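You operate a simulated robot arm through the tools that you are given. There is no shell and no other tool.

You are at the controls of a simulated two-armed robot. One attempt, no reset.

Task
Stir the green glaze even, soak the orange top tile, then dip it to its line.
Fine: soak it in the basin till it darkens; drain it, stand it back, paddle back, tub covered. Set down upright: orange top tile.

It is judged by the outcome, as a careful person would: the job done as asked, and still so three seconds after it is handed in. It fails if anything else is knocked over, pushed out of place, dropped, spilled or broken.

Robot
Two 6-joint arms with two-finger parallel grippers on one trunk, on a base that moves. Base frame: it is fixed to the floor where the robot stands at the start and does not move with it; the origin is under the middle of the robot, x ahead of it, y to its left, z up; the surface under the hand at the start is at about z = 800. Lengths are in mm, angles in degrees, forces in N, time in s.
The left shoulder is at the start at [50, 170, 1295], the right one opposite. Each reaches about 1092 mm from its shoulder. Places, roughly: glaze paddle stand [700, 0, 800]; green glaze tub [600, 200, 900]; orange top tile (6x6x10 cm) [400, 600, 800]. Payload 1.57 kg a hand.
The TCP of each hand is the grasp point between the finger pads, 30 mm short of the fingertips. In the tool frame z runs along the fingers and y along their closing line. The gripper opens to 80 mm. The fingers are 17 mm wide and 12 mm thick; the gripper's body (40 by 82 mm) begins 80 mm behind the TCP.
Orientation is that of the tool frame in the base frame, as [roll, pitch, yaw] about the fixed x, y, z axes, in that order (R = Rz(yaw) Ry(pitch) Rx(roll)). With the fingers straight down and closing along the base's y, the tool's x points along the base's -x, its y along +y and its z along -z.

Tools
- The arms move only by the tool apply_moves. It takes "left_motion", "right_motion" or both (then of equal length, played together; a hand with none holds still); each is a list of rows, each an object of numbers (a shift or turn left out is 0, a gripper value left out holds the last): "hand": the gripper command, from -1 (shut) to 1 (fully open), values between in proportion; "dx", "dy", "dz": the shift along the tool's x, y, z in units of 50 mm (1.0 is 50 mm); "wx", "wy", "wz": the turn, a rotation vector about the tool's x, y, z in units of 6 degrees (1.0 is 6 degrees). In form: [{"hand": .., "dx": .., "dy": .., "dz": .., "wx": .., "wy": .., "wz": ..}, ...]. A call has 1 to 20 rows; each row shifts and turns the commanded pose from where the row before left it, along the tool's axes as they then stand. A call with a number of a shift or a turn outside -1 to 1 is refused whole. Rows are played at 5 a second. More than 50 mm and 8.6 degrees between two rows, or a gripper value outside its range, and nothing of the call is played. Where a pose cannot be reached the arm comes as near as it can. A force on the tool above 60 N (or 10 N above the force at the start of the call, whichever is more), or a blocked arm, ends the call early, and 0.2 s more pass. The fingers move at their own pace (about 72 mm/s each) and stop on an object; they squeeze with about 23 N. The grip force told is the motor's: it shows also when the fingers shut on nothing. Time passes only in rows, and 0.2 s behind the last, so rows that do not move let the fingers close. It gives the time, the measured TCP pose, the force on the tool (base axes), the opening and the grip force at its end, in the units of the frame above (readings bear some noise), with the torque about the TCP (base axes, N m) and any sound that the robot's microphone picked up.
- Cameras (640 x 400 px; columns grow to the right, rows downward): "scene" is now at [17, 8.7, 1855]; the picture's right is [0.05, -1.00, 0.00], its down [-0.89, -0.04, -0.46] and it looks along [0.46, 0.02, -0.89] (base axes); focal length 254 px, centre (320, 200). "left" rides on the left gripper at [72, 6, -122] in its tool frame; the picture's right is [-0.09, 1.00, 0.00], its down [-0.84, -0.08, -0.54] and it looks along [-0.54, -0.05, 0.84] (tool axes); focal length 238 px, centre (320, 200). "right" rides on the right gripper at [72, -7, -122] in its tool frame; the picture's right is [0.09, 1.00, 0.00], its down [-0.84, 0.08, -0.54] and it looks along [-0.54, 0.05, 0.84] (tool axes); focal length 238 px, centre (320, 200).
- grab_frame(camera): a new picture of that camera. No time passes.
- slide_trunk(by): slides the trunk up (or, below 0, down) by that many mm; the arms and the scene camera ride with it, the base frame stays. It gives what a move gives, with no picture.
- drive_base(legs): drives the robot by 1 to 6 legs, each [ahead, left, turn to the left] in mm, mm and degrees, along the robot's own axes; the way and the turn of a leg run together, so that a leg with both is an arc; at most 1500 mm and 180 degrees a leg. The arms and the cameras ride along, it lands a little off, and it stops where it bumps. It gives what a move gives.
- pan_tilt(pan, tilt): turns the head with the scene camera to pan (to the left, within 86 degrees either way) and tilt (down, from -29 to 69), counted from straight ahead of the robot. It gives what a move gives.
- locate(camera, pixels): for up to 12 pixels [column, row] of the newest picture of that camera ("zoom" is the newest enlarged one), the place [x, y, z] in the base frame of the surface seen there, good to about 2 mm, but the place of the scene camera against the robot may be out by one fixed shift of up to 18 mm in any direction. No time passes.
- close_up(camera, box): a new picture of the part [left, top, right, bottom] of that camera's present view, enlarged. No time passes.
- job_done(): hands the job in; it is judged then, once.

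Leave the grippers open and the arms clear of the work at the hand-in unless told otherwise.

The tools are called after ">>>" by a JSON object that holds its "method" and its "body". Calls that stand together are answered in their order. apply_moves: Moves the arms, as the interface text tells. Its arguments: {"type":"object","properties":{"left_motion":{"type":"array"},"right_motion":{"type":"array"}},"required":[]} The other tools are called the same way: slide_trunk (by) moves the trunk up or down; drive_base (legs) drives the base; pan_tilt (pan, tilt) turns the head that bears the scene camera; grab_frame (camera) takes a picture; locate (camera, pixels) gives the place of the surface under pixels of a picture; close_up (camera, box) takes an enlarged picture of a part of a camera's view; job_done () hands the job in.

At the start:

```text
clock: 0.0
left_eef_pos: [404.9, 477.6, 1184.8]
left_tcp_rot: [-180.0, 0.0, 180.0]
left_force: [-1.0, 0.1, -0.5]
left_ft_torque: [-0.02, 0.01, 0.01]
left_opening: 79.9
left_grasp_force: 0.1
right_eef_pos: [654.8, -50.7, 1186.0]
right_tcp_rot: [179.9, 0.0, 180.0]
right_force: [1.6, 0.3, -0.5]
right_ft_torque: [0.02, -0.01, 0.02]
right_opening: 79.9
right_grasp_force: 0.0
trunk travel left (down, up): [-910.0, 60.0]
robot x, y, heading: [0.2, -1.8, 0.0]
head pan, tilt (commanded): [2.9, 62.5]
```

scene: 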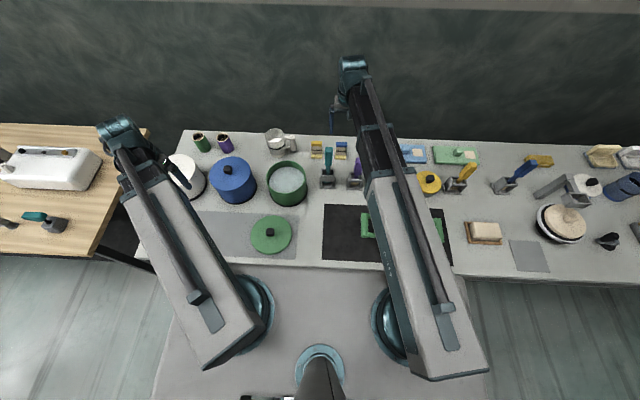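
right: 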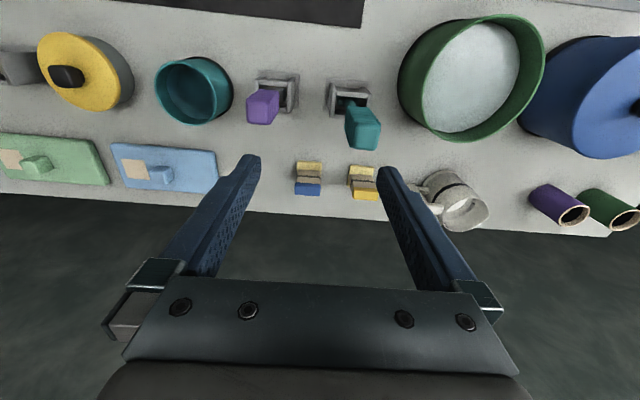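
left: 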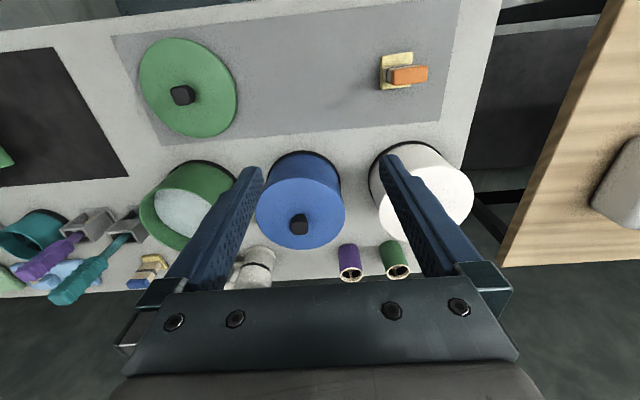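

I'll start by looking around: the green open tub is at around (287,183) in the scene view, its lid at (270,234), and the paddles at (328,170) and (355,175). I'm taking enlarged pictures to identify everything.

>>> {"method": "close_up", "body": {"camera": "scene", "box": [160, 110, 400, 260]}}

>>> {"method": "close_up", "body": {"camera": "left", "box": [340, 20, 500, 120]}}

>>> {"method": "close_up", "body": {"camera": "scene", "box": [390, 120, 640, 280]}}

>>> {"method": "close_up", "body": {"camera": "scene", "box": [0, 110, 200, 260]}}

```text
2.67 times, centred on (280, 185) of scene
```

zoom: 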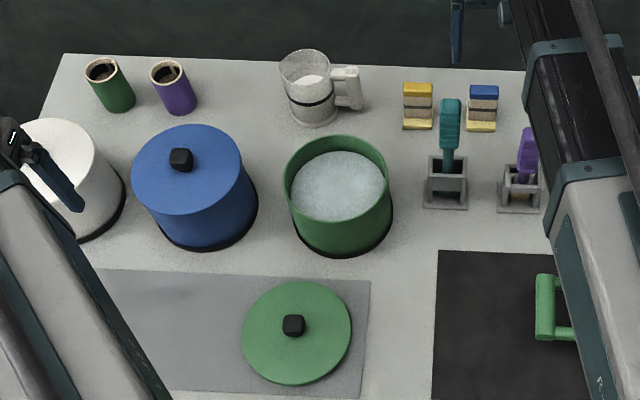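

```text
4.00 times, centred on (420, 70) of left
```

zoom: 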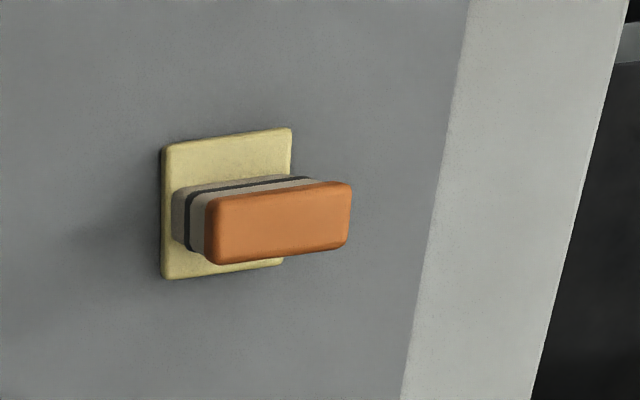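

```text
2.50 times, centred on (515, 200) of scene
```

zoom: 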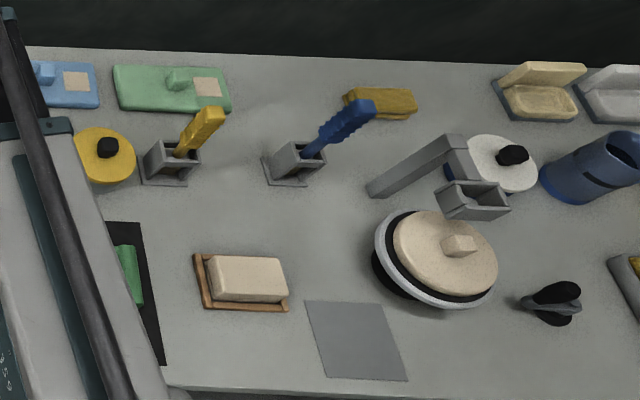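

```text
2.67 times, centred on (100, 185) of scene
```

zoom: 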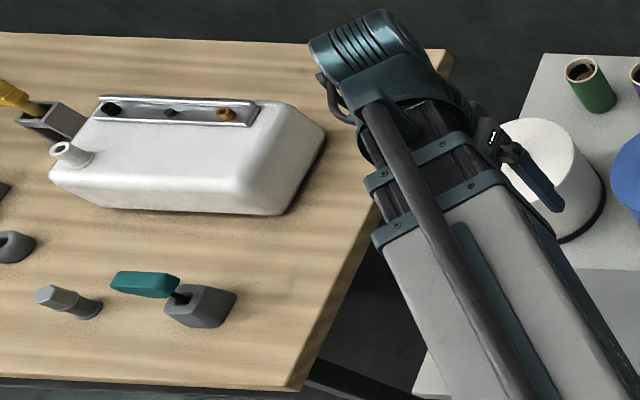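

The orange top tile stands on a pale-yellow tray with a dark band (its line) around it. Next I'm locating the main things in the scene camera's view and in the hand cameras to get the fixed shift.

>>> {"method": "grab_frame", "body": {"camera": "scene"}}

>>> {"method": "grab_frame", "body": {"camera": "left"}}

>>> {"method": "grab_frame", "body": {"camera": "right"}}

>>> {"method": "locate", "body": {"camera": "scene", "pixels": [[287, 180], [270, 231], [328, 153], [326, 180], [355, 165], [354, 183], [228, 170], [430, 178], [185, 172], [277, 145], [318, 150], [300, 220]]}}

>>> {"method": "locate", "body": {"camera": "right", "pixels": [[470, 80], [363, 130], [345, 98], [265, 105], [285, 92], [193, 92], [193, 65], [75, 72], [165, 160], [40, 160], [300, 110], [465, 212]]}}

>>> {"method": "locate", "body": {"camera": "left", "pixels": [[410, 74], [398, 60], [390, 75], [182, 95], [190, 210], [300, 225], [430, 190], [260, 90], [350, 100], [60, 60], [120, 220], [90, 250]]}}

```text
taken
```

scene: 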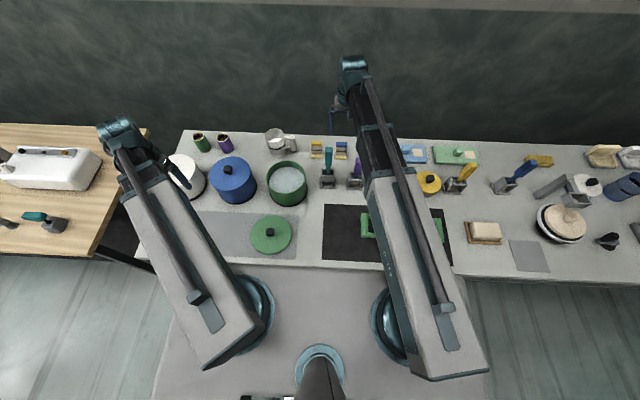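

```text
taken
```

left: 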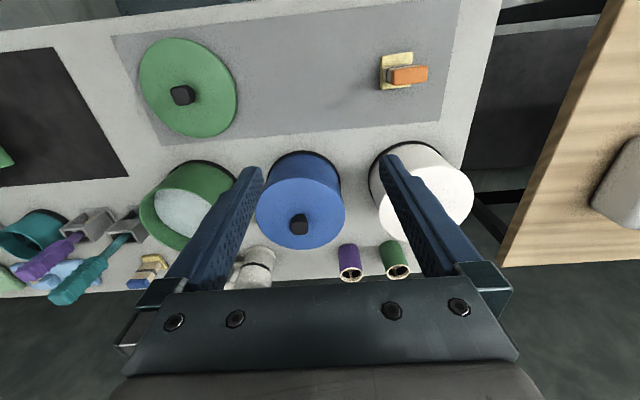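

```text
taken
```

right: 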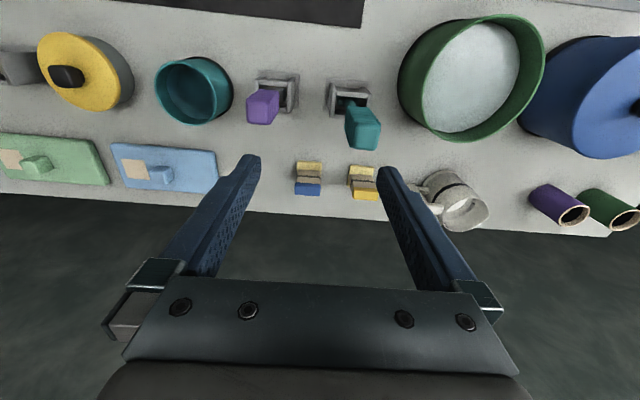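

```text
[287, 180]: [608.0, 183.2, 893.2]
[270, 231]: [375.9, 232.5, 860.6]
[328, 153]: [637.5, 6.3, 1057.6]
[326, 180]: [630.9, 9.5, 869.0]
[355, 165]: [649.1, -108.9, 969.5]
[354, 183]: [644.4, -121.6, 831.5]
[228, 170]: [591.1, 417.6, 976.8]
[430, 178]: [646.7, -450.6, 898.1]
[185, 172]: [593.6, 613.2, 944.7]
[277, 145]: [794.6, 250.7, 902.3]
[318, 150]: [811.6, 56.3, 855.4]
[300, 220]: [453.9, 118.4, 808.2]
```

```text
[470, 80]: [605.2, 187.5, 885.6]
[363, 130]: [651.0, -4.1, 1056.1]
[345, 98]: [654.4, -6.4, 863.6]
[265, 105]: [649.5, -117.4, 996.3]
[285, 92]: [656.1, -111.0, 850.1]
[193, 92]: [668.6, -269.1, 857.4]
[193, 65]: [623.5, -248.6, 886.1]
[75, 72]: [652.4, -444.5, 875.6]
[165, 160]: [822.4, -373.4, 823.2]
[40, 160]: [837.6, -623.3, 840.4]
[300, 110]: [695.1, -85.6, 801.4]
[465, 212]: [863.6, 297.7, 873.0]
```

```text
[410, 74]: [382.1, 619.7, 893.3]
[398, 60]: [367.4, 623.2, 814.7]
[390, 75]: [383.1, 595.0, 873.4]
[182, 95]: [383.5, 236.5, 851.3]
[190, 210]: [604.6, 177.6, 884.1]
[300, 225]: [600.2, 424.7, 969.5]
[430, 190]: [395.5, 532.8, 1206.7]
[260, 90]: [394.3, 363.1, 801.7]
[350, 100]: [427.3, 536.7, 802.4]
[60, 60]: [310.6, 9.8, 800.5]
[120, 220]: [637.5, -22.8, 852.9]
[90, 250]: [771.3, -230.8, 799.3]
```

The teal paddle stands at about [655,-6], and the purple one at about [652,-113] is another paddle. The scene camera reads about (-8,-4,+8) off. I still don't know which vessel is the basin: the teal one at (193,92) in the right view and the white drum at (425,190) in the left view are candidates. I'm zooming on those.

>>> {"method": "close_up", "body": {"camera": "right", "box": [130, 40, 290, 140]}}

>>> {"method": "close_up", "body": {"camera": "left", "box": [340, 120, 520, 290]}}

>>> {"method": "close_up", "body": {"camera": "right", "box": [280, 10, 560, 185]}}

>>> {"method": "close_up", "body": {"camera": "left", "box": [0, 140, 260, 310]}}

>>> {"method": "close_up", "body": {"camera": "scene", "box": [160, 130, 320, 230]}}

```text
4.00 times, centred on (210, 90) of right
```

zoom: 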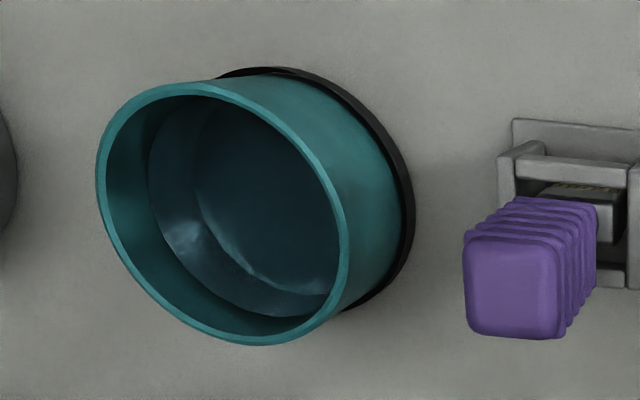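

```text
2.35 times, centred on (430, 205) of left
```

zoom: 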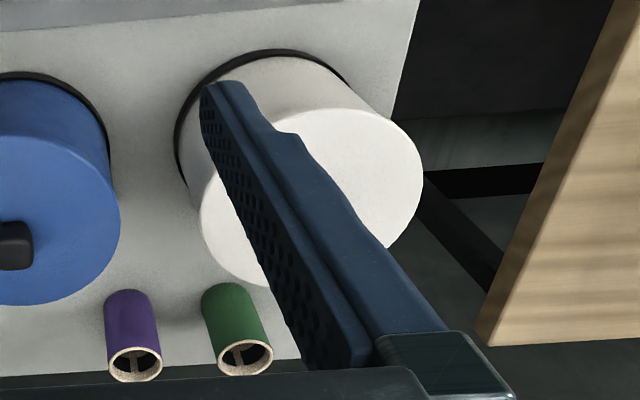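

```text
2.29 times, centred on (420, 98) of right
```

zoom: 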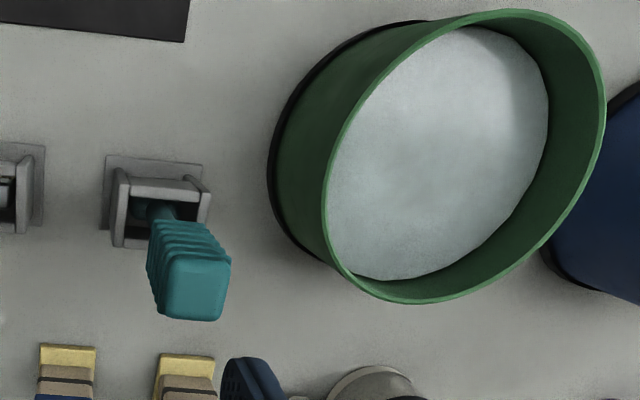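

```text
2.35 times, centred on (130, 225) of left
```

zoom: 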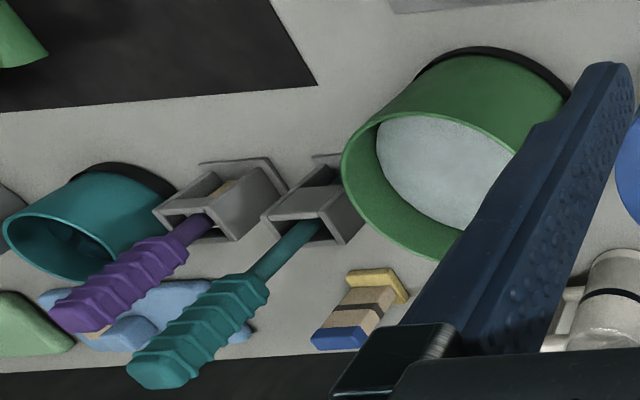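

```text
4.00 times, centred on (240, 180) of scene
```

zoom: 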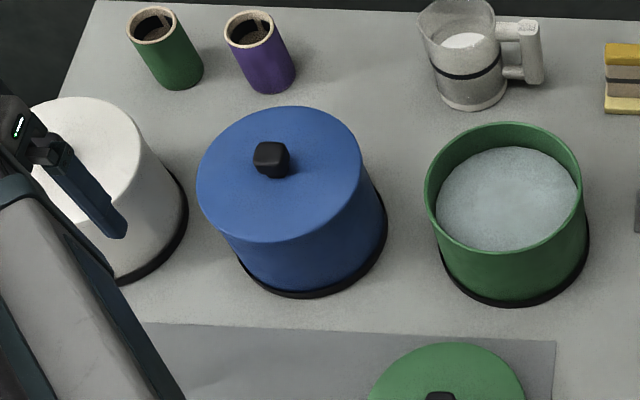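

The teal vessel at about [655,-260] holds clear dark water, so it is the basin. The green tub has pale, unmixed glaze with its surface near z=885. Next I'm moving the left hand back and left to look at the orange tile closely.

>>> {"method": "apply_moves", "body": {"left_motion": [{"hand": 1, "dx": 0.7, "dy": 0.74, "dz": 0.3}, {"dx": 0.7, "dy": 0.74, "dz": 0.3}, {"dx": 0.7, "dy": 0.74, "dz": 0.3}, {"dx": 0.7, "dy": 0.74, "dz": 0.3}, {"dx": 0}]}}

>>> {"method": "grab_frame", "body": {"camera": "left"}}

>>> {"method": "grab_frame", "body": {"camera": "scene"}}

```text
refused: row 1 steps farther than a row can; nothing moved
```

```text
taken
```

left: 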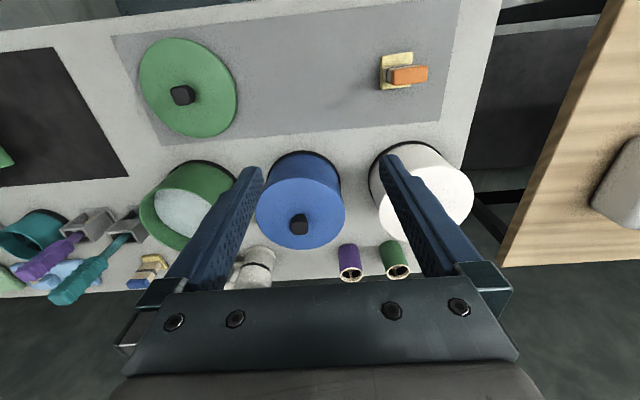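

```text
taken
```

scene: 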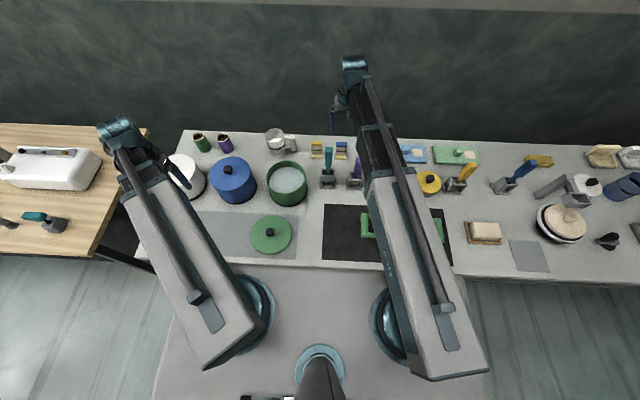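

That call was refused because each step has to stay under 50 mm in total. I'm using smaller rows for the same move.

>>> {"method": "apply_moves", "body": {"left_motion": [{"hand": 1, "dx": 0.5, "dy": 0.53, "dz": 0.2}, {"dx": 0.5, "dy": 0.53, "dz": 0.2}, {"dx": 0.5, "dy": 0.53, "dz": 0.2}, {"dx": 0.5, "dy": 0.53, "dz": 0.2}, {"dx": 0.5, "dy": 0.53, "dz": 0.2}, {"dx": 0}]}}

>>> {"method": "grab_frame", "body": {"camera": "left"}}

>>> {"method": "grab_frame", "body": {"camera": "scene"}}

```text
clock: 1.4
left_eef_pos: [279.7, 609.5, 1185.8]
left_tcp_rot: [179.9, -0.1, -180.0]
left_force: [-0.3, -0.5, -0.3]
left_ft_torque: [-0.01, 0.0, 0.0]
left_opening: 80.0
left_grasp_force: 0.0
left hand out of reach, approached as far as the arm can: row 1, 2, 3, 4, 5
right_eef_pos: [654.5, -50.9, 1186.2]
right_tcp_rot: [-179.9, 0.0, -180.0]
right_force: [1.0, 0.1, -0.1]
right_ft_torque: [-0.04, -0.03, -0.01]
right_opening: 80.1
right_grasp_force: 0.1
trunk travel left (down, up): [-910.0, 60.0]
robot x, y, heading: [0.1, -0.2, -0.2]
head pan, tilt (commanded): [2.9, 62.5]
```

```text
taken
```

left: 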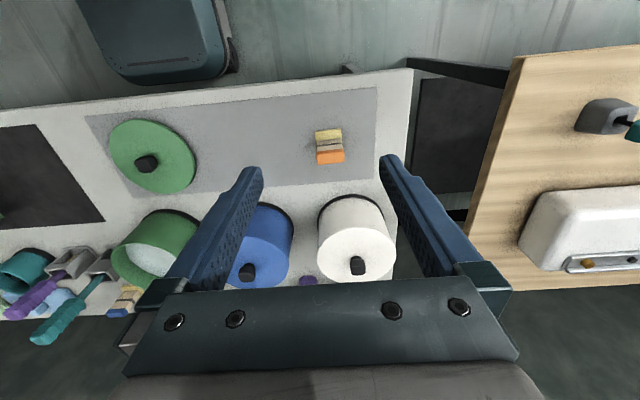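

```text
taken
```

scene: 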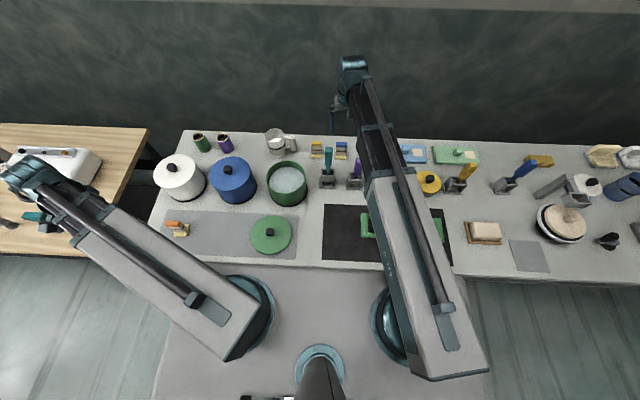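

The left hand can't come lower this close to the body because the arm is folded, so I'll back the base about 150 mm to give the arms room. The scene view now shows the orange tile at (177,229), and the floor behind looks clear.

>>> {"method": "drive_base", "body": {"legs": [[-150, 0, 0]]}}

>>> {"method": "grab_frame", "body": {"camera": "scene"}}

>>> {"method": "grab_frame", "body": {"camera": "left"}}

>>> {"method": "grab_frame", "body": {"camera": "right"}}

```text
clock: 2.8
left_eef_pos: [128.7, 611.0, 1184.8]
left_tcp_rot: [180.0, 0.1, -179.8]
left_force: [-0.1, -0.1, -0.6]
left_ft_torque: [-0.01, -0.05, 0.01]
left_opening: 79.8
left_grasp_force: 0.1
right_eef_pos: [501.8, -49.7, 1185.7]
right_tcp_rot: [-180.0, 0.0, -179.9]
right_force: [-1.2, 0.1, 0.7]
right_ft_torque: [-0.04, 0.0, 0.0]
right_opening: 80.3
right_grasp_force: 0.0
trunk travel left (down, up): [-910.0, 60.0]
robot x, y, heading: [-141.3, -0.9, -0.0]
head pan, tilt (commanded): [2.9, 62.5]
```

```text
taken
```

scene: 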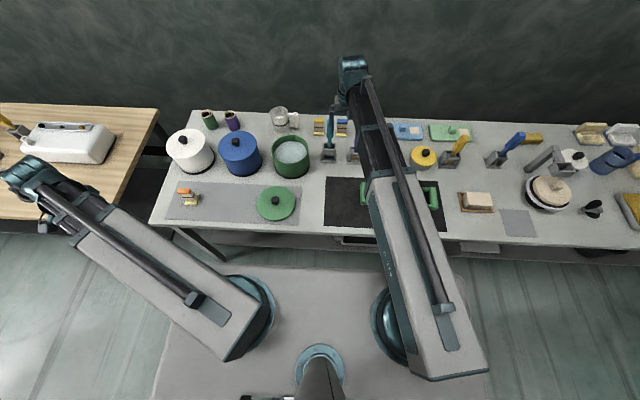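

```text
taken
```

left: 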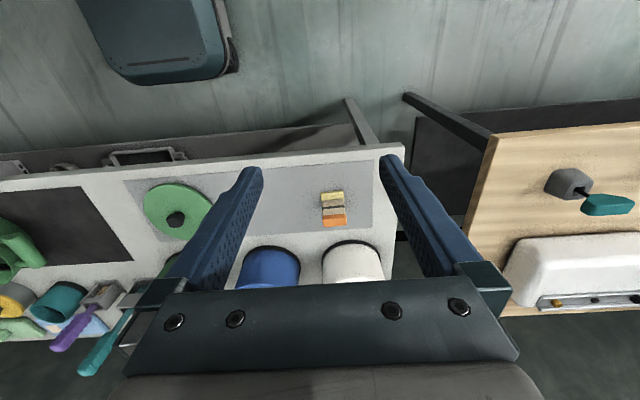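

```text
taken
```

right: 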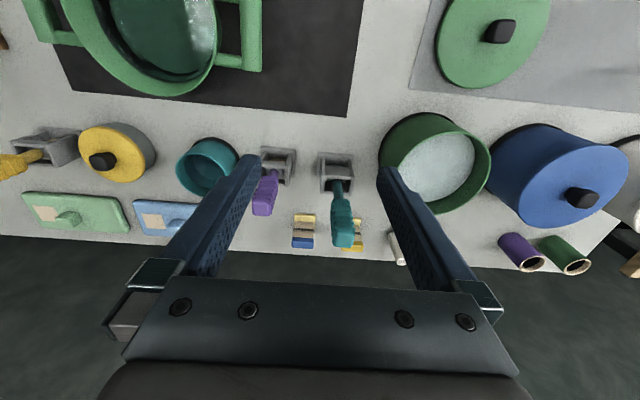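

Now I see a wide green basin with two handles and water in it, sitting on the black mat at (150,40) in the right view. That is the soaking basin, not the small teal pot. I'm zooming and locating there.

>>> {"method": "close_up", "body": {"camera": "right", "box": [0, 0, 320, 200]}}

>>> {"method": "locate", "body": {"camera": "right", "pixels": [[160, 30], [140, 92], [214, 30], [42, 20], [250, 68], [120, 75], [205, 165], [195, 150], [340, 165], [342, 230], [440, 170], [497, 32]]}}

>>> {"method": "close_up", "body": {"camera": "left", "box": [270, 170, 390, 245]}}

>>> {"method": "close_up", "body": {"camera": "scene", "box": [150, 100, 350, 225]}}

```text
2.00 times, centred on (160, 100) of right
```

zoom: 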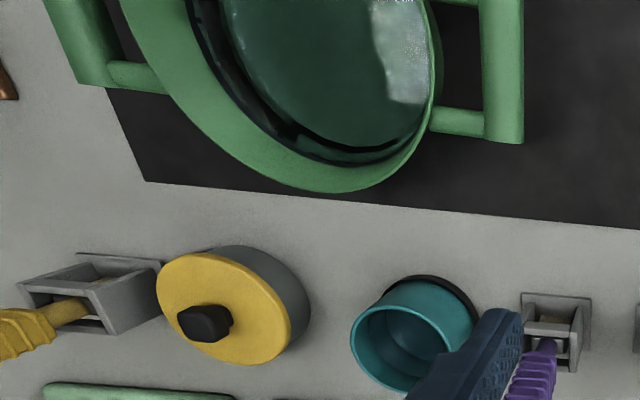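

```text
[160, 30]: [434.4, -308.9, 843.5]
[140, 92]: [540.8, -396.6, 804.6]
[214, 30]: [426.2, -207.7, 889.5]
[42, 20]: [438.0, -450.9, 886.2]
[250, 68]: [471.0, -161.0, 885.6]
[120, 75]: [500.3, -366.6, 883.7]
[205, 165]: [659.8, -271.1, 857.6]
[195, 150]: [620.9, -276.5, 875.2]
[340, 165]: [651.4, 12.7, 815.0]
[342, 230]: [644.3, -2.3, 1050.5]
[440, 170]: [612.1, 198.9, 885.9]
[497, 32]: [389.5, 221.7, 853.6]
```

```text
5.33 times, centred on (330, 208) of left
```

zoom: 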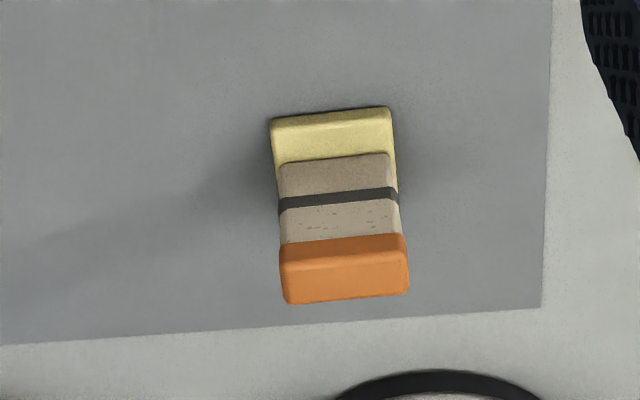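

```text
3.20 times, centred on (250, 162) of scene
```

zoom: 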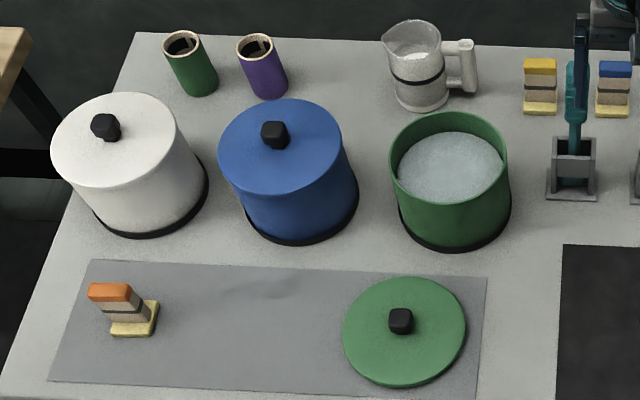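

The tile's dark line runs round its middle, with the orange cap on top. The basin centre is near [400,-310] with its rim at about z=885. Next I'm bringing the left hand above and behind the tile for a close measurement.

>>> {"method": "apply_moves", "body": {"left_motion": [{"hand": 1, "dx": -0.57, "dz": 0.62}, {"dx": -0.57, "dz": 0.62}, {"dx": -0.57, "dz": 0.62}, {"dx": -0.57, "dz": 0.62}, {"dx": -0.57, "dz": 0.62}, {"dx": -0.57, "dz": 0.62}, {"dx": 0}]}}

>>> {"method": "grab_frame", "body": {"camera": "left"}}

```text
clock: 4.4
left_eef_pos: [300.9, 611.0, 1185.2]
left_tcp_rot: [179.9, -0.1, -179.7]
left_force: [-0.1, -0.2, -0.1]
left_ft_torque: [0.02, 0.03, 0.0]
left_opening: 80.1
left_grasp_force: 0.0
left hand out of reach, approached as far as the arm can: row 1, 2, 3, 4, 5, 6
right_eef_pos: [502.9, -50.0, 1184.9]
right_tcp_rot: [-180.0, 0.1, -179.9]
right_force: [0.1, 0.2, -0.5]
right_ft_torque: [-0.04, 0.01, -0.02]
right_opening: 79.9
right_grasp_force: 0.2
trunk travel left (down, up): [-910.0, 60.0]
robot x, y, heading: [-150.2, -1.1, 0.1]
head pan, tilt (commanded): [2.9, 62.5]
```

```text
taken
```

left: 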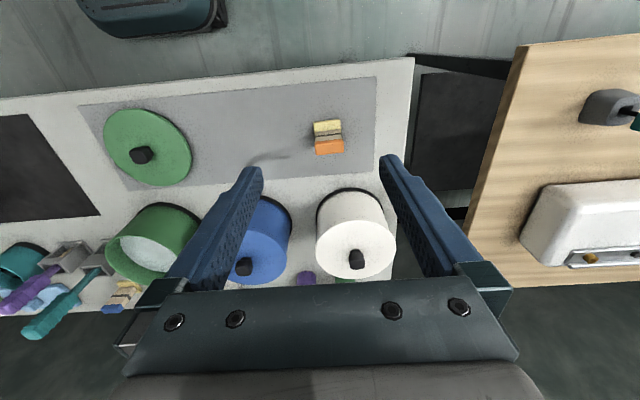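

The left hand moved ahead but would not go lower, so height seems to come from the trunk. I'll test by sliding the trunk down 100 mm; both hands hang clear of everything, with fingertips staying above z≈1050.

>>> {"method": "slide_trunk", "body": {"by": -100}}

>>> {"method": "apply_moves", "body": {"left_motion": [{"dz": 0.5}, {"dz": 0.5}, {"dx": 0}]}}

```text
clock: 5.7
left_eef_pos: [299.1, 612.1, 1085.5]
left_tcp_rot: [180.0, 0.0, -179.8]
left_force: [-0.4, -0.5, 0.7]
left_ft_torque: [0.0, 0.01, -0.01]
left_opening: 80.0
left_grasp_force: 0.0
right_eef_pos: [504.2, -49.6, 1084.5]
right_tcp_rot: [-179.9, 0.0, -179.9]
right_force: [0.2, 0.2, 0.4]
right_ft_torque: [0.0, -0.01, 0.03]
right_opening: 79.9
right_grasp_force: 0.1
trunk travel left (down, up): [-810.0, 160.0]
robot x, y, heading: [-150.4, 2.5, -0.0]
head pan, tilt (commanded): [2.9, 62.5]
```

```text
clock: 6.5
left_eef_pos: [299.8, 610.3, 1085.1]
left_tcp_rot: [-179.9, 0.0, -179.8]
left_force: [0.3, -0.1, 0.3]
left_ft_torque: [-0.01, 0.0, 0.01]
left_opening: 80.1
left_grasp_force: 0.0
left hand out of reach, approached as far as the arm can: row 1, 2
right_eef_pos: [503.3, -49.5, 1085.2]
right_tcp_rot: [180.0, 0.0, -180.0]
right_force: [-0.1, -1.0, -0.5]
right_ft_torque: [-0.02, 0.03, -0.02]
right_opening: 80.4
right_grasp_force: 0.0
trunk travel left (down, up): [-810.0, 160.0]
robot x, y, heading: [-151.2, -0.4, 0.2]
head pan, tilt (commanded): [2.9, 62.5]
```

The trunk carries the hands down, but the hand itself won't go lower. I'm testing whether the left hand can go up by itself.

>>> {"method": "apply_moves", "body": {"left_motion": [{"dz": -0.6}, {"dx": 0}]}}

```text
clock: 7.1
left_eef_pos: [300.8, 611.2, 1084.4]
left_tcp_rot: [180.0, 0.0, -179.9]
left_force: [0.5, 0.7, 0.2]
left_ft_torque: [0.02, 0.03, 0.03]
left_opening: 80.1
left_grasp_force: 0.0
left hand out of reach, approached as far as the arm can: row 1
right_eef_pos: [503.5, -48.8, 1083.5]
right_tcp_rot: [179.9, 0.0, -179.9]
right_force: [1.0, 1.0, -0.7]
right_ft_torque: [0.01, 0.04, -0.03]
right_opening: 80.2
right_grasp_force: 0.0
trunk travel left (down, up): [-810.0, 160.0]
robot x, y, heading: [-147.6, -1.1, 0.1]
head pan, tilt (commanded): [2.9, 62.5]
```

I'll test the right hand, which has no earlier commands piled up: 30 mm up, then 60 mm down.

>>> {"method": "apply_moves", "body": {"right_motion": [{"dz": -0.6}, {"dx": 0}]}}

>>> {"method": "apply_moves", "body": {"right_motion": [{"dz": 0.6}, {"dz": 0.6}, {"dx": 0}]}}

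```text
clock: 7.7
left_eef_pos: [299.3, 611.7, 1085.9]
left_tcp_rot: [179.9, 0.1, -179.8]
left_force: [0.0, -0.1, 0.5]
left_ft_torque: [0.02, 0.01, -0.02]
left_opening: 80.0
left_grasp_force: 0.0
right_eef_pos: [503.4, -50.5, 1084.4]
right_tcp_rot: [179.9, -0.1, -179.9]
right_force: [-0.2, 0.5, 0.6]
right_ft_torque: [-0.02, -0.01, -0.02]
right_opening: 80.1
right_grasp_force: 0.0
right hand out of reach, approached as far as the arm can: row 1
trunk travel left (down, up): [-810.0, 160.0]
robot x, y, heading: [-149.2, -3.8, 0.1]
head pan, tilt (commanded): [2.9, 62.5]
```

```text
clock: 8.5
left_eef_pos: [299.8, 610.9, 1084.7]
left_tcp_rot: [-179.9, 0.1, -179.8]
left_force: [0.1, 0.6, -0.4]
left_ft_torque: [-0.02, 0.03, 0.01]
left_opening: 79.7
left_grasp_force: 0.1
right_eef_pos: [504.1, -49.0, 1084.5]
right_tcp_rot: [-180.0, 0.0, -179.9]
right_force: [0.5, 0.1, 0.1]
right_ft_torque: [-0.01, 0.02, -0.02]
right_opening: 80.0
right_grasp_force: 0.1
right hand out of reach, approached as far as the arm can: row 1, 2
trunk travel left (down, up): [-810.0, 160.0]
robot x, y, heading: [-151.9, -1.0, 0.1]
head pan, tilt (commanded): [2.9, 62.5]
```

So the arms are horizontal booms: heights come only from the trunk, and both hands ride at one height, about TCP z = 1185 + trunk offset. I'll plan on that. Now a close view of the tile from the left camera.

>>> {"method": "grab_frame", "body": {"camera": "left"}}

>>> {"method": "close_up", "body": {"camera": "left", "box": [250, 60, 410, 160]}}

>>> {"method": "grab_frame", "body": {"camera": "scene"}}

>>> {"method": "grab_frame", "body": {"camera": "right"}}

```text
taken
```

left: 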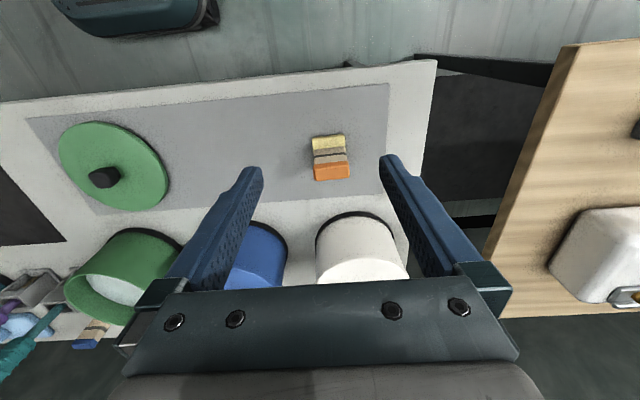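

```text
4.00 times, centred on (330, 110) of left
```

zoom: 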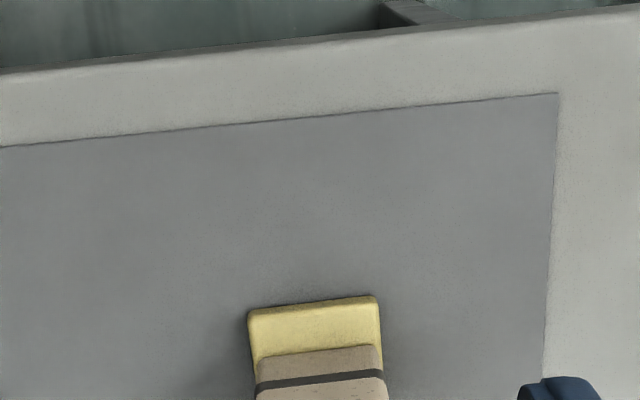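

```text
taken
```

scene: 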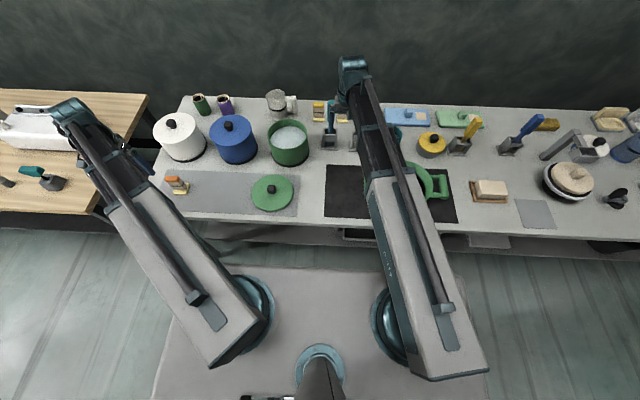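

```text
taken
```

right: 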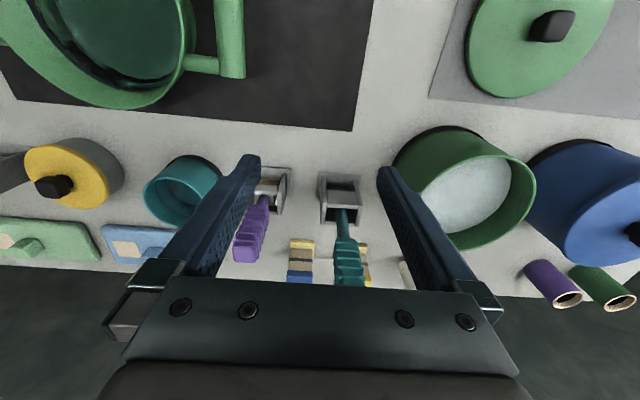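

The tile is at (331,158) in the left view. I'm zooming tightly on it to locate its edges, its line and its tray.

>>> {"method": "close_up", "body": {"camera": "left", "box": [285, 130, 381, 190]}}

```text
6.67 times, centred on (333, 160) of left
```

zoom: 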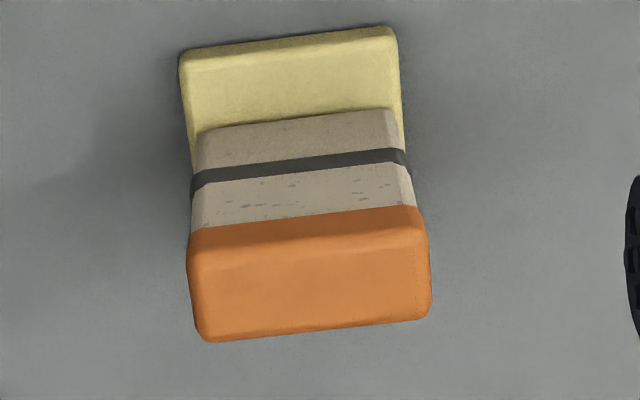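

Now I'm locating the cap, line, bottom and tray points on this zoom.

>>> {"method": "locate", "body": {"camera": "zoom", "pixels": [[215, 275], [410, 255], [215, 325], [415, 305], [310, 290], [300, 225], [300, 212], [300, 168], [300, 158], [300, 124], [300, 85], [300, 45]]}}

>>> {"method": "locate", "body": {"camera": "left", "pixels": [[388, 85], [430, 70], [105, 178], [100, 160], [300, 150], [380, 190], [110, 230], [125, 285], [80, 280], [75, 330], [92, 335], [340, 250]]}}

>>> {"method": "locate", "body": {"camera": "right", "pixels": [[150, 30], [110, 60], [185, 55], [120, 95], [230, 70], [345, 175], [343, 190], [345, 280], [470, 190], [440, 140], [500, 195], [555, 28]]}}

```text
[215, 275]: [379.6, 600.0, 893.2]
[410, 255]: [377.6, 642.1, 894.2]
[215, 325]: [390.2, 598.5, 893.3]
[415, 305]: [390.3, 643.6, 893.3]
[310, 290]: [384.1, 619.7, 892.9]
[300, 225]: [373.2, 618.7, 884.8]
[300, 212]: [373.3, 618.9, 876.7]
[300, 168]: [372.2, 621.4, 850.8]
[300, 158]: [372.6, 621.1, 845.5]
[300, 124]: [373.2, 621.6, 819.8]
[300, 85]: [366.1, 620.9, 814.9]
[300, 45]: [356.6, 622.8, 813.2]
```

```text
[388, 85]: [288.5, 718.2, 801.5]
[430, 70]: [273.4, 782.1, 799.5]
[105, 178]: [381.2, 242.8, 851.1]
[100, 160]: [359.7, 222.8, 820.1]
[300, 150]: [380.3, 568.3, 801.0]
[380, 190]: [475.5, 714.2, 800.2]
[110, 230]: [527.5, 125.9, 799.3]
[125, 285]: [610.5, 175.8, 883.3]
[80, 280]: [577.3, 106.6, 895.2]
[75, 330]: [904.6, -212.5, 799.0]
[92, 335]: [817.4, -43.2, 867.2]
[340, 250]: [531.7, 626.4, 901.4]
```

```text
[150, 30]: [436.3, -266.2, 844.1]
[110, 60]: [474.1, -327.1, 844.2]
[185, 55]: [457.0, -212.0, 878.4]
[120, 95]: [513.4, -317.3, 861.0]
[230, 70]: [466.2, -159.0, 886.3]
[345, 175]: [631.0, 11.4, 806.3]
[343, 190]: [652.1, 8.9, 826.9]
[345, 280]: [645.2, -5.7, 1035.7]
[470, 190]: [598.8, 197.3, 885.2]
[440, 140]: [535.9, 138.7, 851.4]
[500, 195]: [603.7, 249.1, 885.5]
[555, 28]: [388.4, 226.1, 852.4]
```

The tile spans x≈373–395 and y≈597–646, with its top at z=893 and the line at z≈845–851; the foot below is yellow. Next I'm measuring the teal paddle, at (345,240) in the right view, for the right hand.

>>> {"method": "close_up", "body": {"camera": "right", "box": [280, 150, 440, 290]}}

>>> {"method": "close_up", "body": {"camera": "scene", "box": [300, 90, 380, 150]}}

```text
2.86 times, centred on (360, 220) of right
```

zoom: 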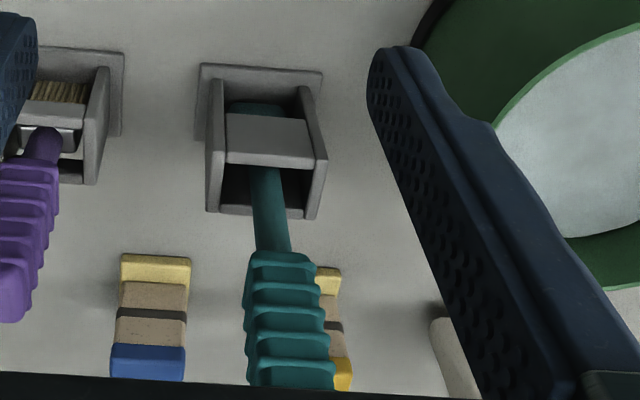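

```text
6.67 times, centred on (340, 120) of scene
```

zoom: 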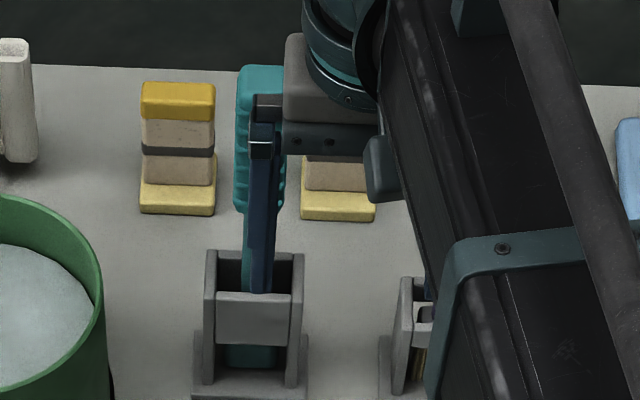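

I see the teal paddle's blade inside its box stand with the handle rising straight, while the purple one is a brush with bristles. I'm raising the trunk 60 mm so the right fingers clear the handle top (z≈1057), and moving the right hand ahead to look down on it.

>>> {"method": "slide_trunk", "body": {"by": 60}}

>>> {"method": "apply_moves", "body": {"right_motion": [{"hand": 1, "dx": -0.8, "dy": 0.44}, {"dx": -0.8, "dy": 0.44}, {"dx": 0}]}}

>>> {"method": "grab_frame", "body": {"camera": "right"}}

```text
clock: 9.5
left_eef_pos: [300.3, 610.4, 1145.1]
left_tcp_rot: [-179.9, 0.0, -179.8]
left_force: [-0.4, -0.1, 0.2]
left_ft_torque: [-0.04, 0.01, 0.0]
left_opening: 80.0
left_grasp_force: 0.1
right_eef_pos: [504.2, -49.0, 1144.5]
right_tcp_rot: [-180.0, -0.1, -180.0]
right_force: [-0.5, 1.1, 0.1]
right_ft_torque: [0.07, -0.01, 0.01]
right_opening: 80.1
right_grasp_force: 0.1
trunk travel left (down, up): [-870.0, 100.0]
robot x, y, heading: [-149.6, -0.7, -0.0]
head pan, tilt (commanded): [2.9, 62.5]
```

```text
clock: 10.3
left_eef_pos: [299.4, 610.3, 1144.9]
left_tcp_rot: [179.8, -0.1, -179.8]
left_force: [0.2, -0.8, 0.1]
left_ft_torque: [-0.01, -0.01, 0.01]
left_opening: 80.2
left_grasp_force: 0.0
right_eef_pos: [586.6, -3.9, 1144.4]
right_tcp_rot: [-180.0, 0.1, -179.9]
right_force: [-0.1, 0.2, 0.1]
right_ft_torque: [0.04, 0.01, 0.01]
right_opening: 79.9
right_grasp_force: 0.0
trunk travel left (down, up): [-870.0, 100.0]
robot x, y, heading: [-144.8, -2.7, 0.2]
head pan, tilt (commanded): [2.9, 62.5]
```

```text
taken
```

right: 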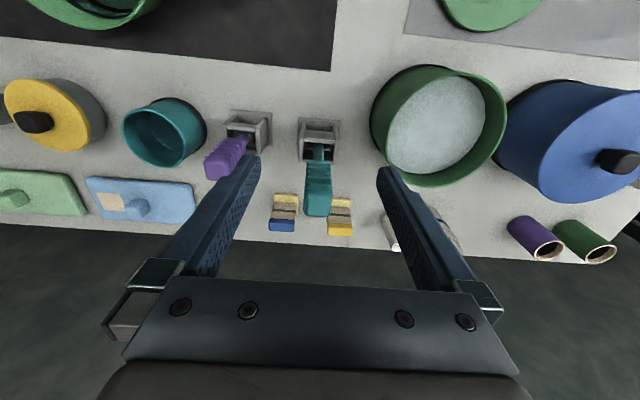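

The paddle now shows between the fingers at (317,185). I'm zooming to get the handle's exact centre and width.

>>> {"method": "close_up", "body": {"camera": "right", "box": [270, 110, 366, 230]}}

```text
3.33 times, centred on (318, 170) of right
```

zoom: 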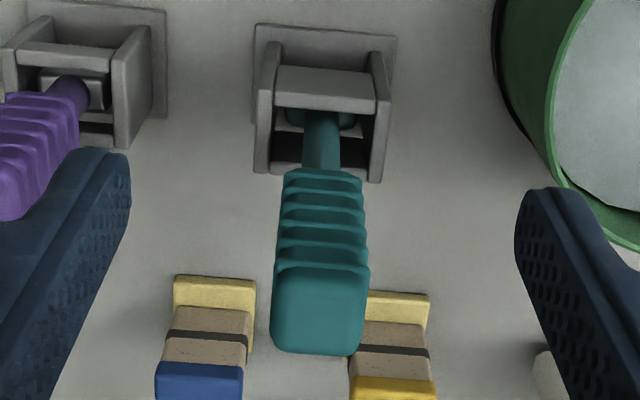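

>>> {"method": "locate", "body": {"camera": "zoom", "pixels": [[285, 280], [355, 280], [320, 270], [320, 345], [280, 330], [360, 335], [320, 310], [320, 180], [322, 140], [325, 85], [268, 60], [385, 70]]}}

>>> {"method": "locate", "body": {"camera": "right", "pixels": [[440, 70], [400, 175], [503, 120], [372, 120], [440, 125], [480, 150], [505, 90], [420, 180], [460, 160], [400, 140], [470, 100], [445, 185]]}}

```text
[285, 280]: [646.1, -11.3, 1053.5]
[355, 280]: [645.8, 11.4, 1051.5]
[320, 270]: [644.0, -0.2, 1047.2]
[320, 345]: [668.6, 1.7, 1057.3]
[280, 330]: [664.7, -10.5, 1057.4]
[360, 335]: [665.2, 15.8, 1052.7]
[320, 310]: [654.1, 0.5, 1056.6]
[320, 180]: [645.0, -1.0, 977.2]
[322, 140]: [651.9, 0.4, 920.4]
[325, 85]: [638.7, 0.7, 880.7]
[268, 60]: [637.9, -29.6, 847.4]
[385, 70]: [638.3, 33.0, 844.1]
```

```text
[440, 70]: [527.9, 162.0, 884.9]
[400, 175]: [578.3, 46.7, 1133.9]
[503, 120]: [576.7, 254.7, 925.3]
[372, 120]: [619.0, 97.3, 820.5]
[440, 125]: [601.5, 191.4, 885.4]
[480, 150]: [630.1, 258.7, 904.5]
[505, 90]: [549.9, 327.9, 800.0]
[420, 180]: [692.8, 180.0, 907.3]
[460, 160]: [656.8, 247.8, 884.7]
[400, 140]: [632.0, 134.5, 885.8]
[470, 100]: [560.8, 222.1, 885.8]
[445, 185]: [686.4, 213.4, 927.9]
```

The handle centre is about [657,1], spanning x 643–671 and y −13 to 15, with its top at z=1057. Next I'm measuring the tub rim so I can stir without touching it.

>>> {"method": "close_up", "body": {"camera": "right", "box": [360, 50, 520, 200]}}

```text
2.67 times, centred on (440, 125) of right
```

zoom: 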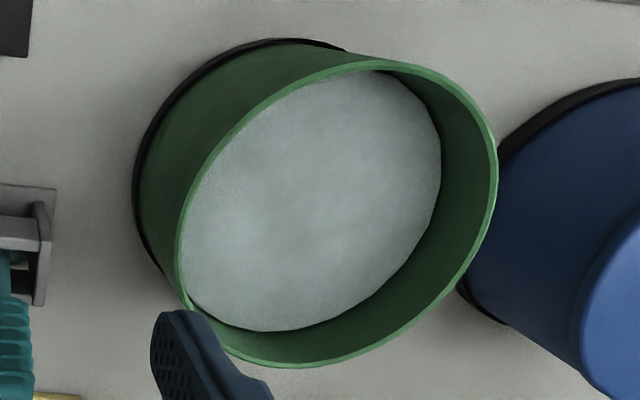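

>>> {"method": "locate", "body": {"camera": "zoom", "pixels": [[420, 70], [350, 66], [250, 115], [200, 175], [180, 250], [495, 180], [470, 260], [400, 330], [300, 365], [240, 352], [480, 125], [437, 150]]}}

>>> {"method": "locate", "body": {"camera": "zoom", "pixels": [[440, 190], [400, 270], [330, 320], [270, 330], [340, 80], [210, 200], [260, 260], [300, 200], [380, 75], [425, 240], [190, 290], [430, 120]]}}

```text
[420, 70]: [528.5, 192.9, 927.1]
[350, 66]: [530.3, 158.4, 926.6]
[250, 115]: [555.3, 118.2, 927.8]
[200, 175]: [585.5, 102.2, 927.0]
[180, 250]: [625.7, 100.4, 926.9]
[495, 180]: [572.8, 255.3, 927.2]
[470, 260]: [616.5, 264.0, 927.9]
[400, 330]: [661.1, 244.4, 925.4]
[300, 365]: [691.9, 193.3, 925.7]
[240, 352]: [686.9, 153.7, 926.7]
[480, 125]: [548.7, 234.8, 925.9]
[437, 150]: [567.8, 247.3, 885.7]
```

```text
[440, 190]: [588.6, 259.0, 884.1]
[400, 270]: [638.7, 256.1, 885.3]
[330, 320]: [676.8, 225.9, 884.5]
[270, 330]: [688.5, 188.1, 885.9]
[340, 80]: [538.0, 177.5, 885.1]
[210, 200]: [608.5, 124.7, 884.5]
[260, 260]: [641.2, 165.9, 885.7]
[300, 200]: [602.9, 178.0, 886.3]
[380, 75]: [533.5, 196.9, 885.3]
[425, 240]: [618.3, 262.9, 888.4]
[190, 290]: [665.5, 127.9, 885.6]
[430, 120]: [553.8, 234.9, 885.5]
```

Tub rim: centre about [610,182], inner radius about 80, rim at z=927, glaze at z=885. Now I'm placing the right hand directly over the paddle handle at [657,1].

>>> {"method": "apply_moves", "body": {"right_motion": [{"hand": 1, "dx": -0.7, "dy": 0.05}, {"dx": -0.7, "dy": 0.05}, {"dx": 0}, {"dx": 0}]}}

>>> {"method": "grab_frame", "body": {"camera": "right"}}

```text
clock: 11.3
left_eef_pos: [299.6, 610.5, 1143.6]
left_tcp_rot: [179.9, 0.0, -179.9]
left_force: [-0.6, -0.8, -0.1]
left_ft_torque: [-0.01, -0.01, 0.0]
left_opening: 80.2
left_grasp_force: 0.0
right_eef_pos: [654.6, 0.9, 1145.3]
right_tcp_rot: [-180.0, 0.0, -180.0]
right_force: [-0.6, -0.7, -0.6]
right_ft_torque: [-0.03, 0.01, -0.01]
right_opening: 79.9
right_grasp_force: 0.1
trunk travel left (down, up): [-870.0, 100.0]
robot x, y, heading: [-148.5, -0.8, -0.0]
head pan, tilt (commanded): [2.9, 62.5]
```

```text
taken
```

right: 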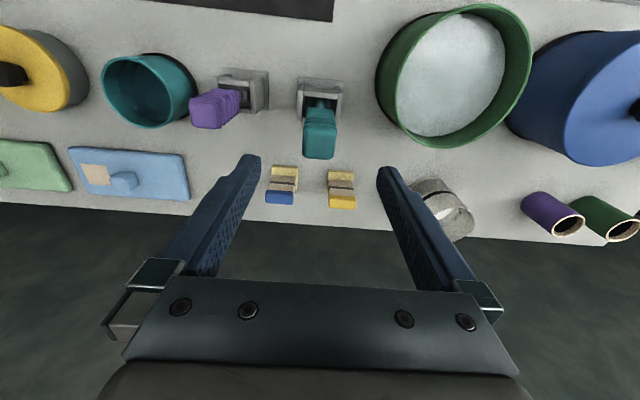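

I'm checking the handle's top-face position against the hand from this closer view.

>>> {"method": "close_up", "body": {"camera": "right", "box": [280, 70, 360, 170]}}

>>> {"method": "locate", "body": {"camera": "right", "pixels": [[320, 134], [319, 147], [319, 156], [307, 145], [333, 145], [320, 115], [318, 104], [310, 152], [330, 152], [305, 90], [338, 90], [320, 85]]}}

```text
4.00 times, centred on (320, 120) of right
```

zoom: 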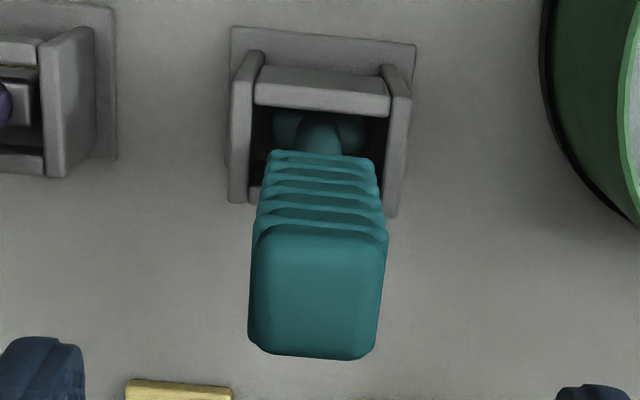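

```text
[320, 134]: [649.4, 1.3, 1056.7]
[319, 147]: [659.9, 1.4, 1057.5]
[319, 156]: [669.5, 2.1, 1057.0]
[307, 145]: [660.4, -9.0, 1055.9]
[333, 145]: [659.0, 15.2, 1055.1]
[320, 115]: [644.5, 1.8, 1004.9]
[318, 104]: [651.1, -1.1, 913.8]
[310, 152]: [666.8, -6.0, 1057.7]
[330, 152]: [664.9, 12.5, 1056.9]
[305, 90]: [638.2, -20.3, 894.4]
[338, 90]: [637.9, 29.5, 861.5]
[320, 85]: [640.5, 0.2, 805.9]
```

The handle centre reads about [658,2]. I'm nudging the hand 3 mm ahead and lowering the trunk 120 mm so the fingers straddle the handle (TCP z≈1025).

>>> {"method": "apply_moves", "body": {"right_motion": [{"hand": 1, "dx": -0.07, "dy": 0.02}, {"dx": 0}]}}

>>> {"method": "slide_trunk", "body": {"by": -120}}

>>> {"method": "grab_frame", "body": {"camera": "right"}}

```text
clock: 11.9
left_eef_pos: [299.6, 610.5, 1144.2]
left_tcp_rot: [-180.0, 0.0, -179.8]
left_force: [-0.5, 0.6, 0.8]
left_ft_torque: [0.02, 0.02, 0.0]
left_opening: 79.8
left_grasp_force: 0.0
right_eef_pos: [658.3, 1.9, 1144.7]
right_tcp_rot: [180.0, 0.0, -179.9]
right_force: [0.7, 1.2, 0.5]
right_ft_torque: [-0.02, -0.01, -0.03]
right_opening: 80.1
right_grasp_force: 0.0
trunk travel left (down, up): [-870.0, 100.0]
robot x, y, heading: [-147.8, -3.7, 0.0]
head pan, tilt (commanded): [2.9, 62.5]
```

```text
clock: 13.4
left_eef_pos: [299.6, 610.9, 1024.7]
left_tcp_rot: [180.0, 0.0, -179.7]
left_force: [0.4, 0.6, 0.4]
left_ft_torque: [0.01, -0.03, -0.02]
left_opening: 80.0
left_grasp_force: 0.0
right_eef_pos: [656.6, 0.7, 1024.6]
right_tcp_rot: [-179.9, 0.0, -179.9]
right_force: [-0.6, 0.5, -0.2]
right_ft_torque: [0.0, -0.03, -0.02]
right_opening: 79.9
right_grasp_force: 0.0
trunk travel left (down, up): [-750.0, 220.0]
robot x, y, heading: [-148.4, 1.1, 0.0]
head pan, tilt (commanded): [2.9, 62.5]
```

```text
taken
```

right: 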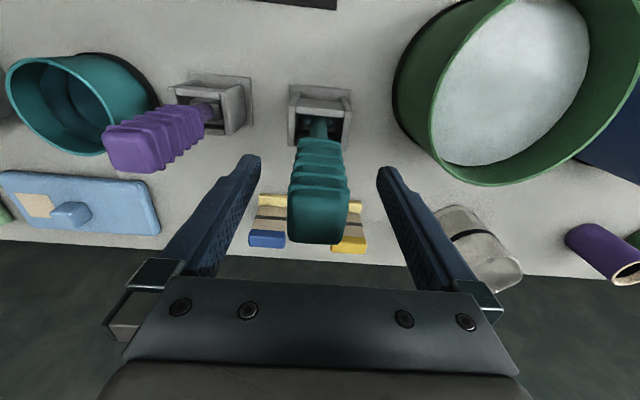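

The handle sits centred between the right fingers at (318,200). I'm closing the right gripper on it.

>>> {"method": "apply_moves", "body": {"right_motion": [{"hand": -1}, {"hand": -1}, {"hand": -1}, {"hand": -1}, {"hand": -1}]}}

>>> {"method": "grab_frame", "body": {"camera": "right"}}

```text
clock: 14.6
left_eef_pos: [299.4, 610.9, 1024.0]
left_tcp_rot: [179.9, 0.1, -179.8]
left_force: [0.2, 0.5, 0.0]
left_ft_torque: [0.0, -0.02, 0.01]
left_opening: 79.7
left_grasp_force: 0.0
right_eef_pos: [657.0, 2.1, 1024.2]
right_tcp_rot: [-180.0, 0.0, -179.9]
right_force: [-0.8, -0.1, -0.5]
right_ft_torque: [-0.14, -0.02, 0.0]
right_opening: 29.6
right_grasp_force: 22.5
trunk travel left (down, up): [-750.0, 220.0]
robot x, y, heading: [-150.8, -0.8, 0.2]
head pan, tilt (commanded): [2.9, 62.5]
```

```text
taken
```

right: 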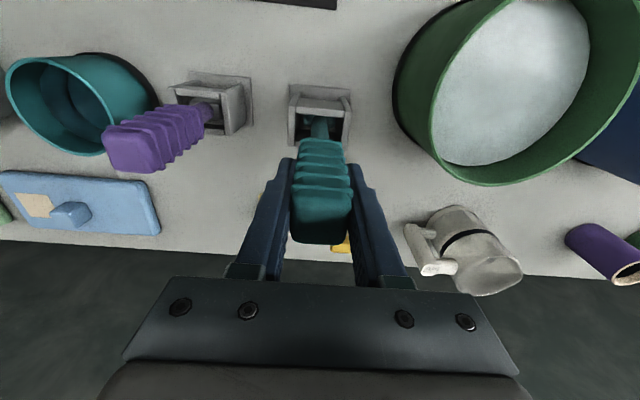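

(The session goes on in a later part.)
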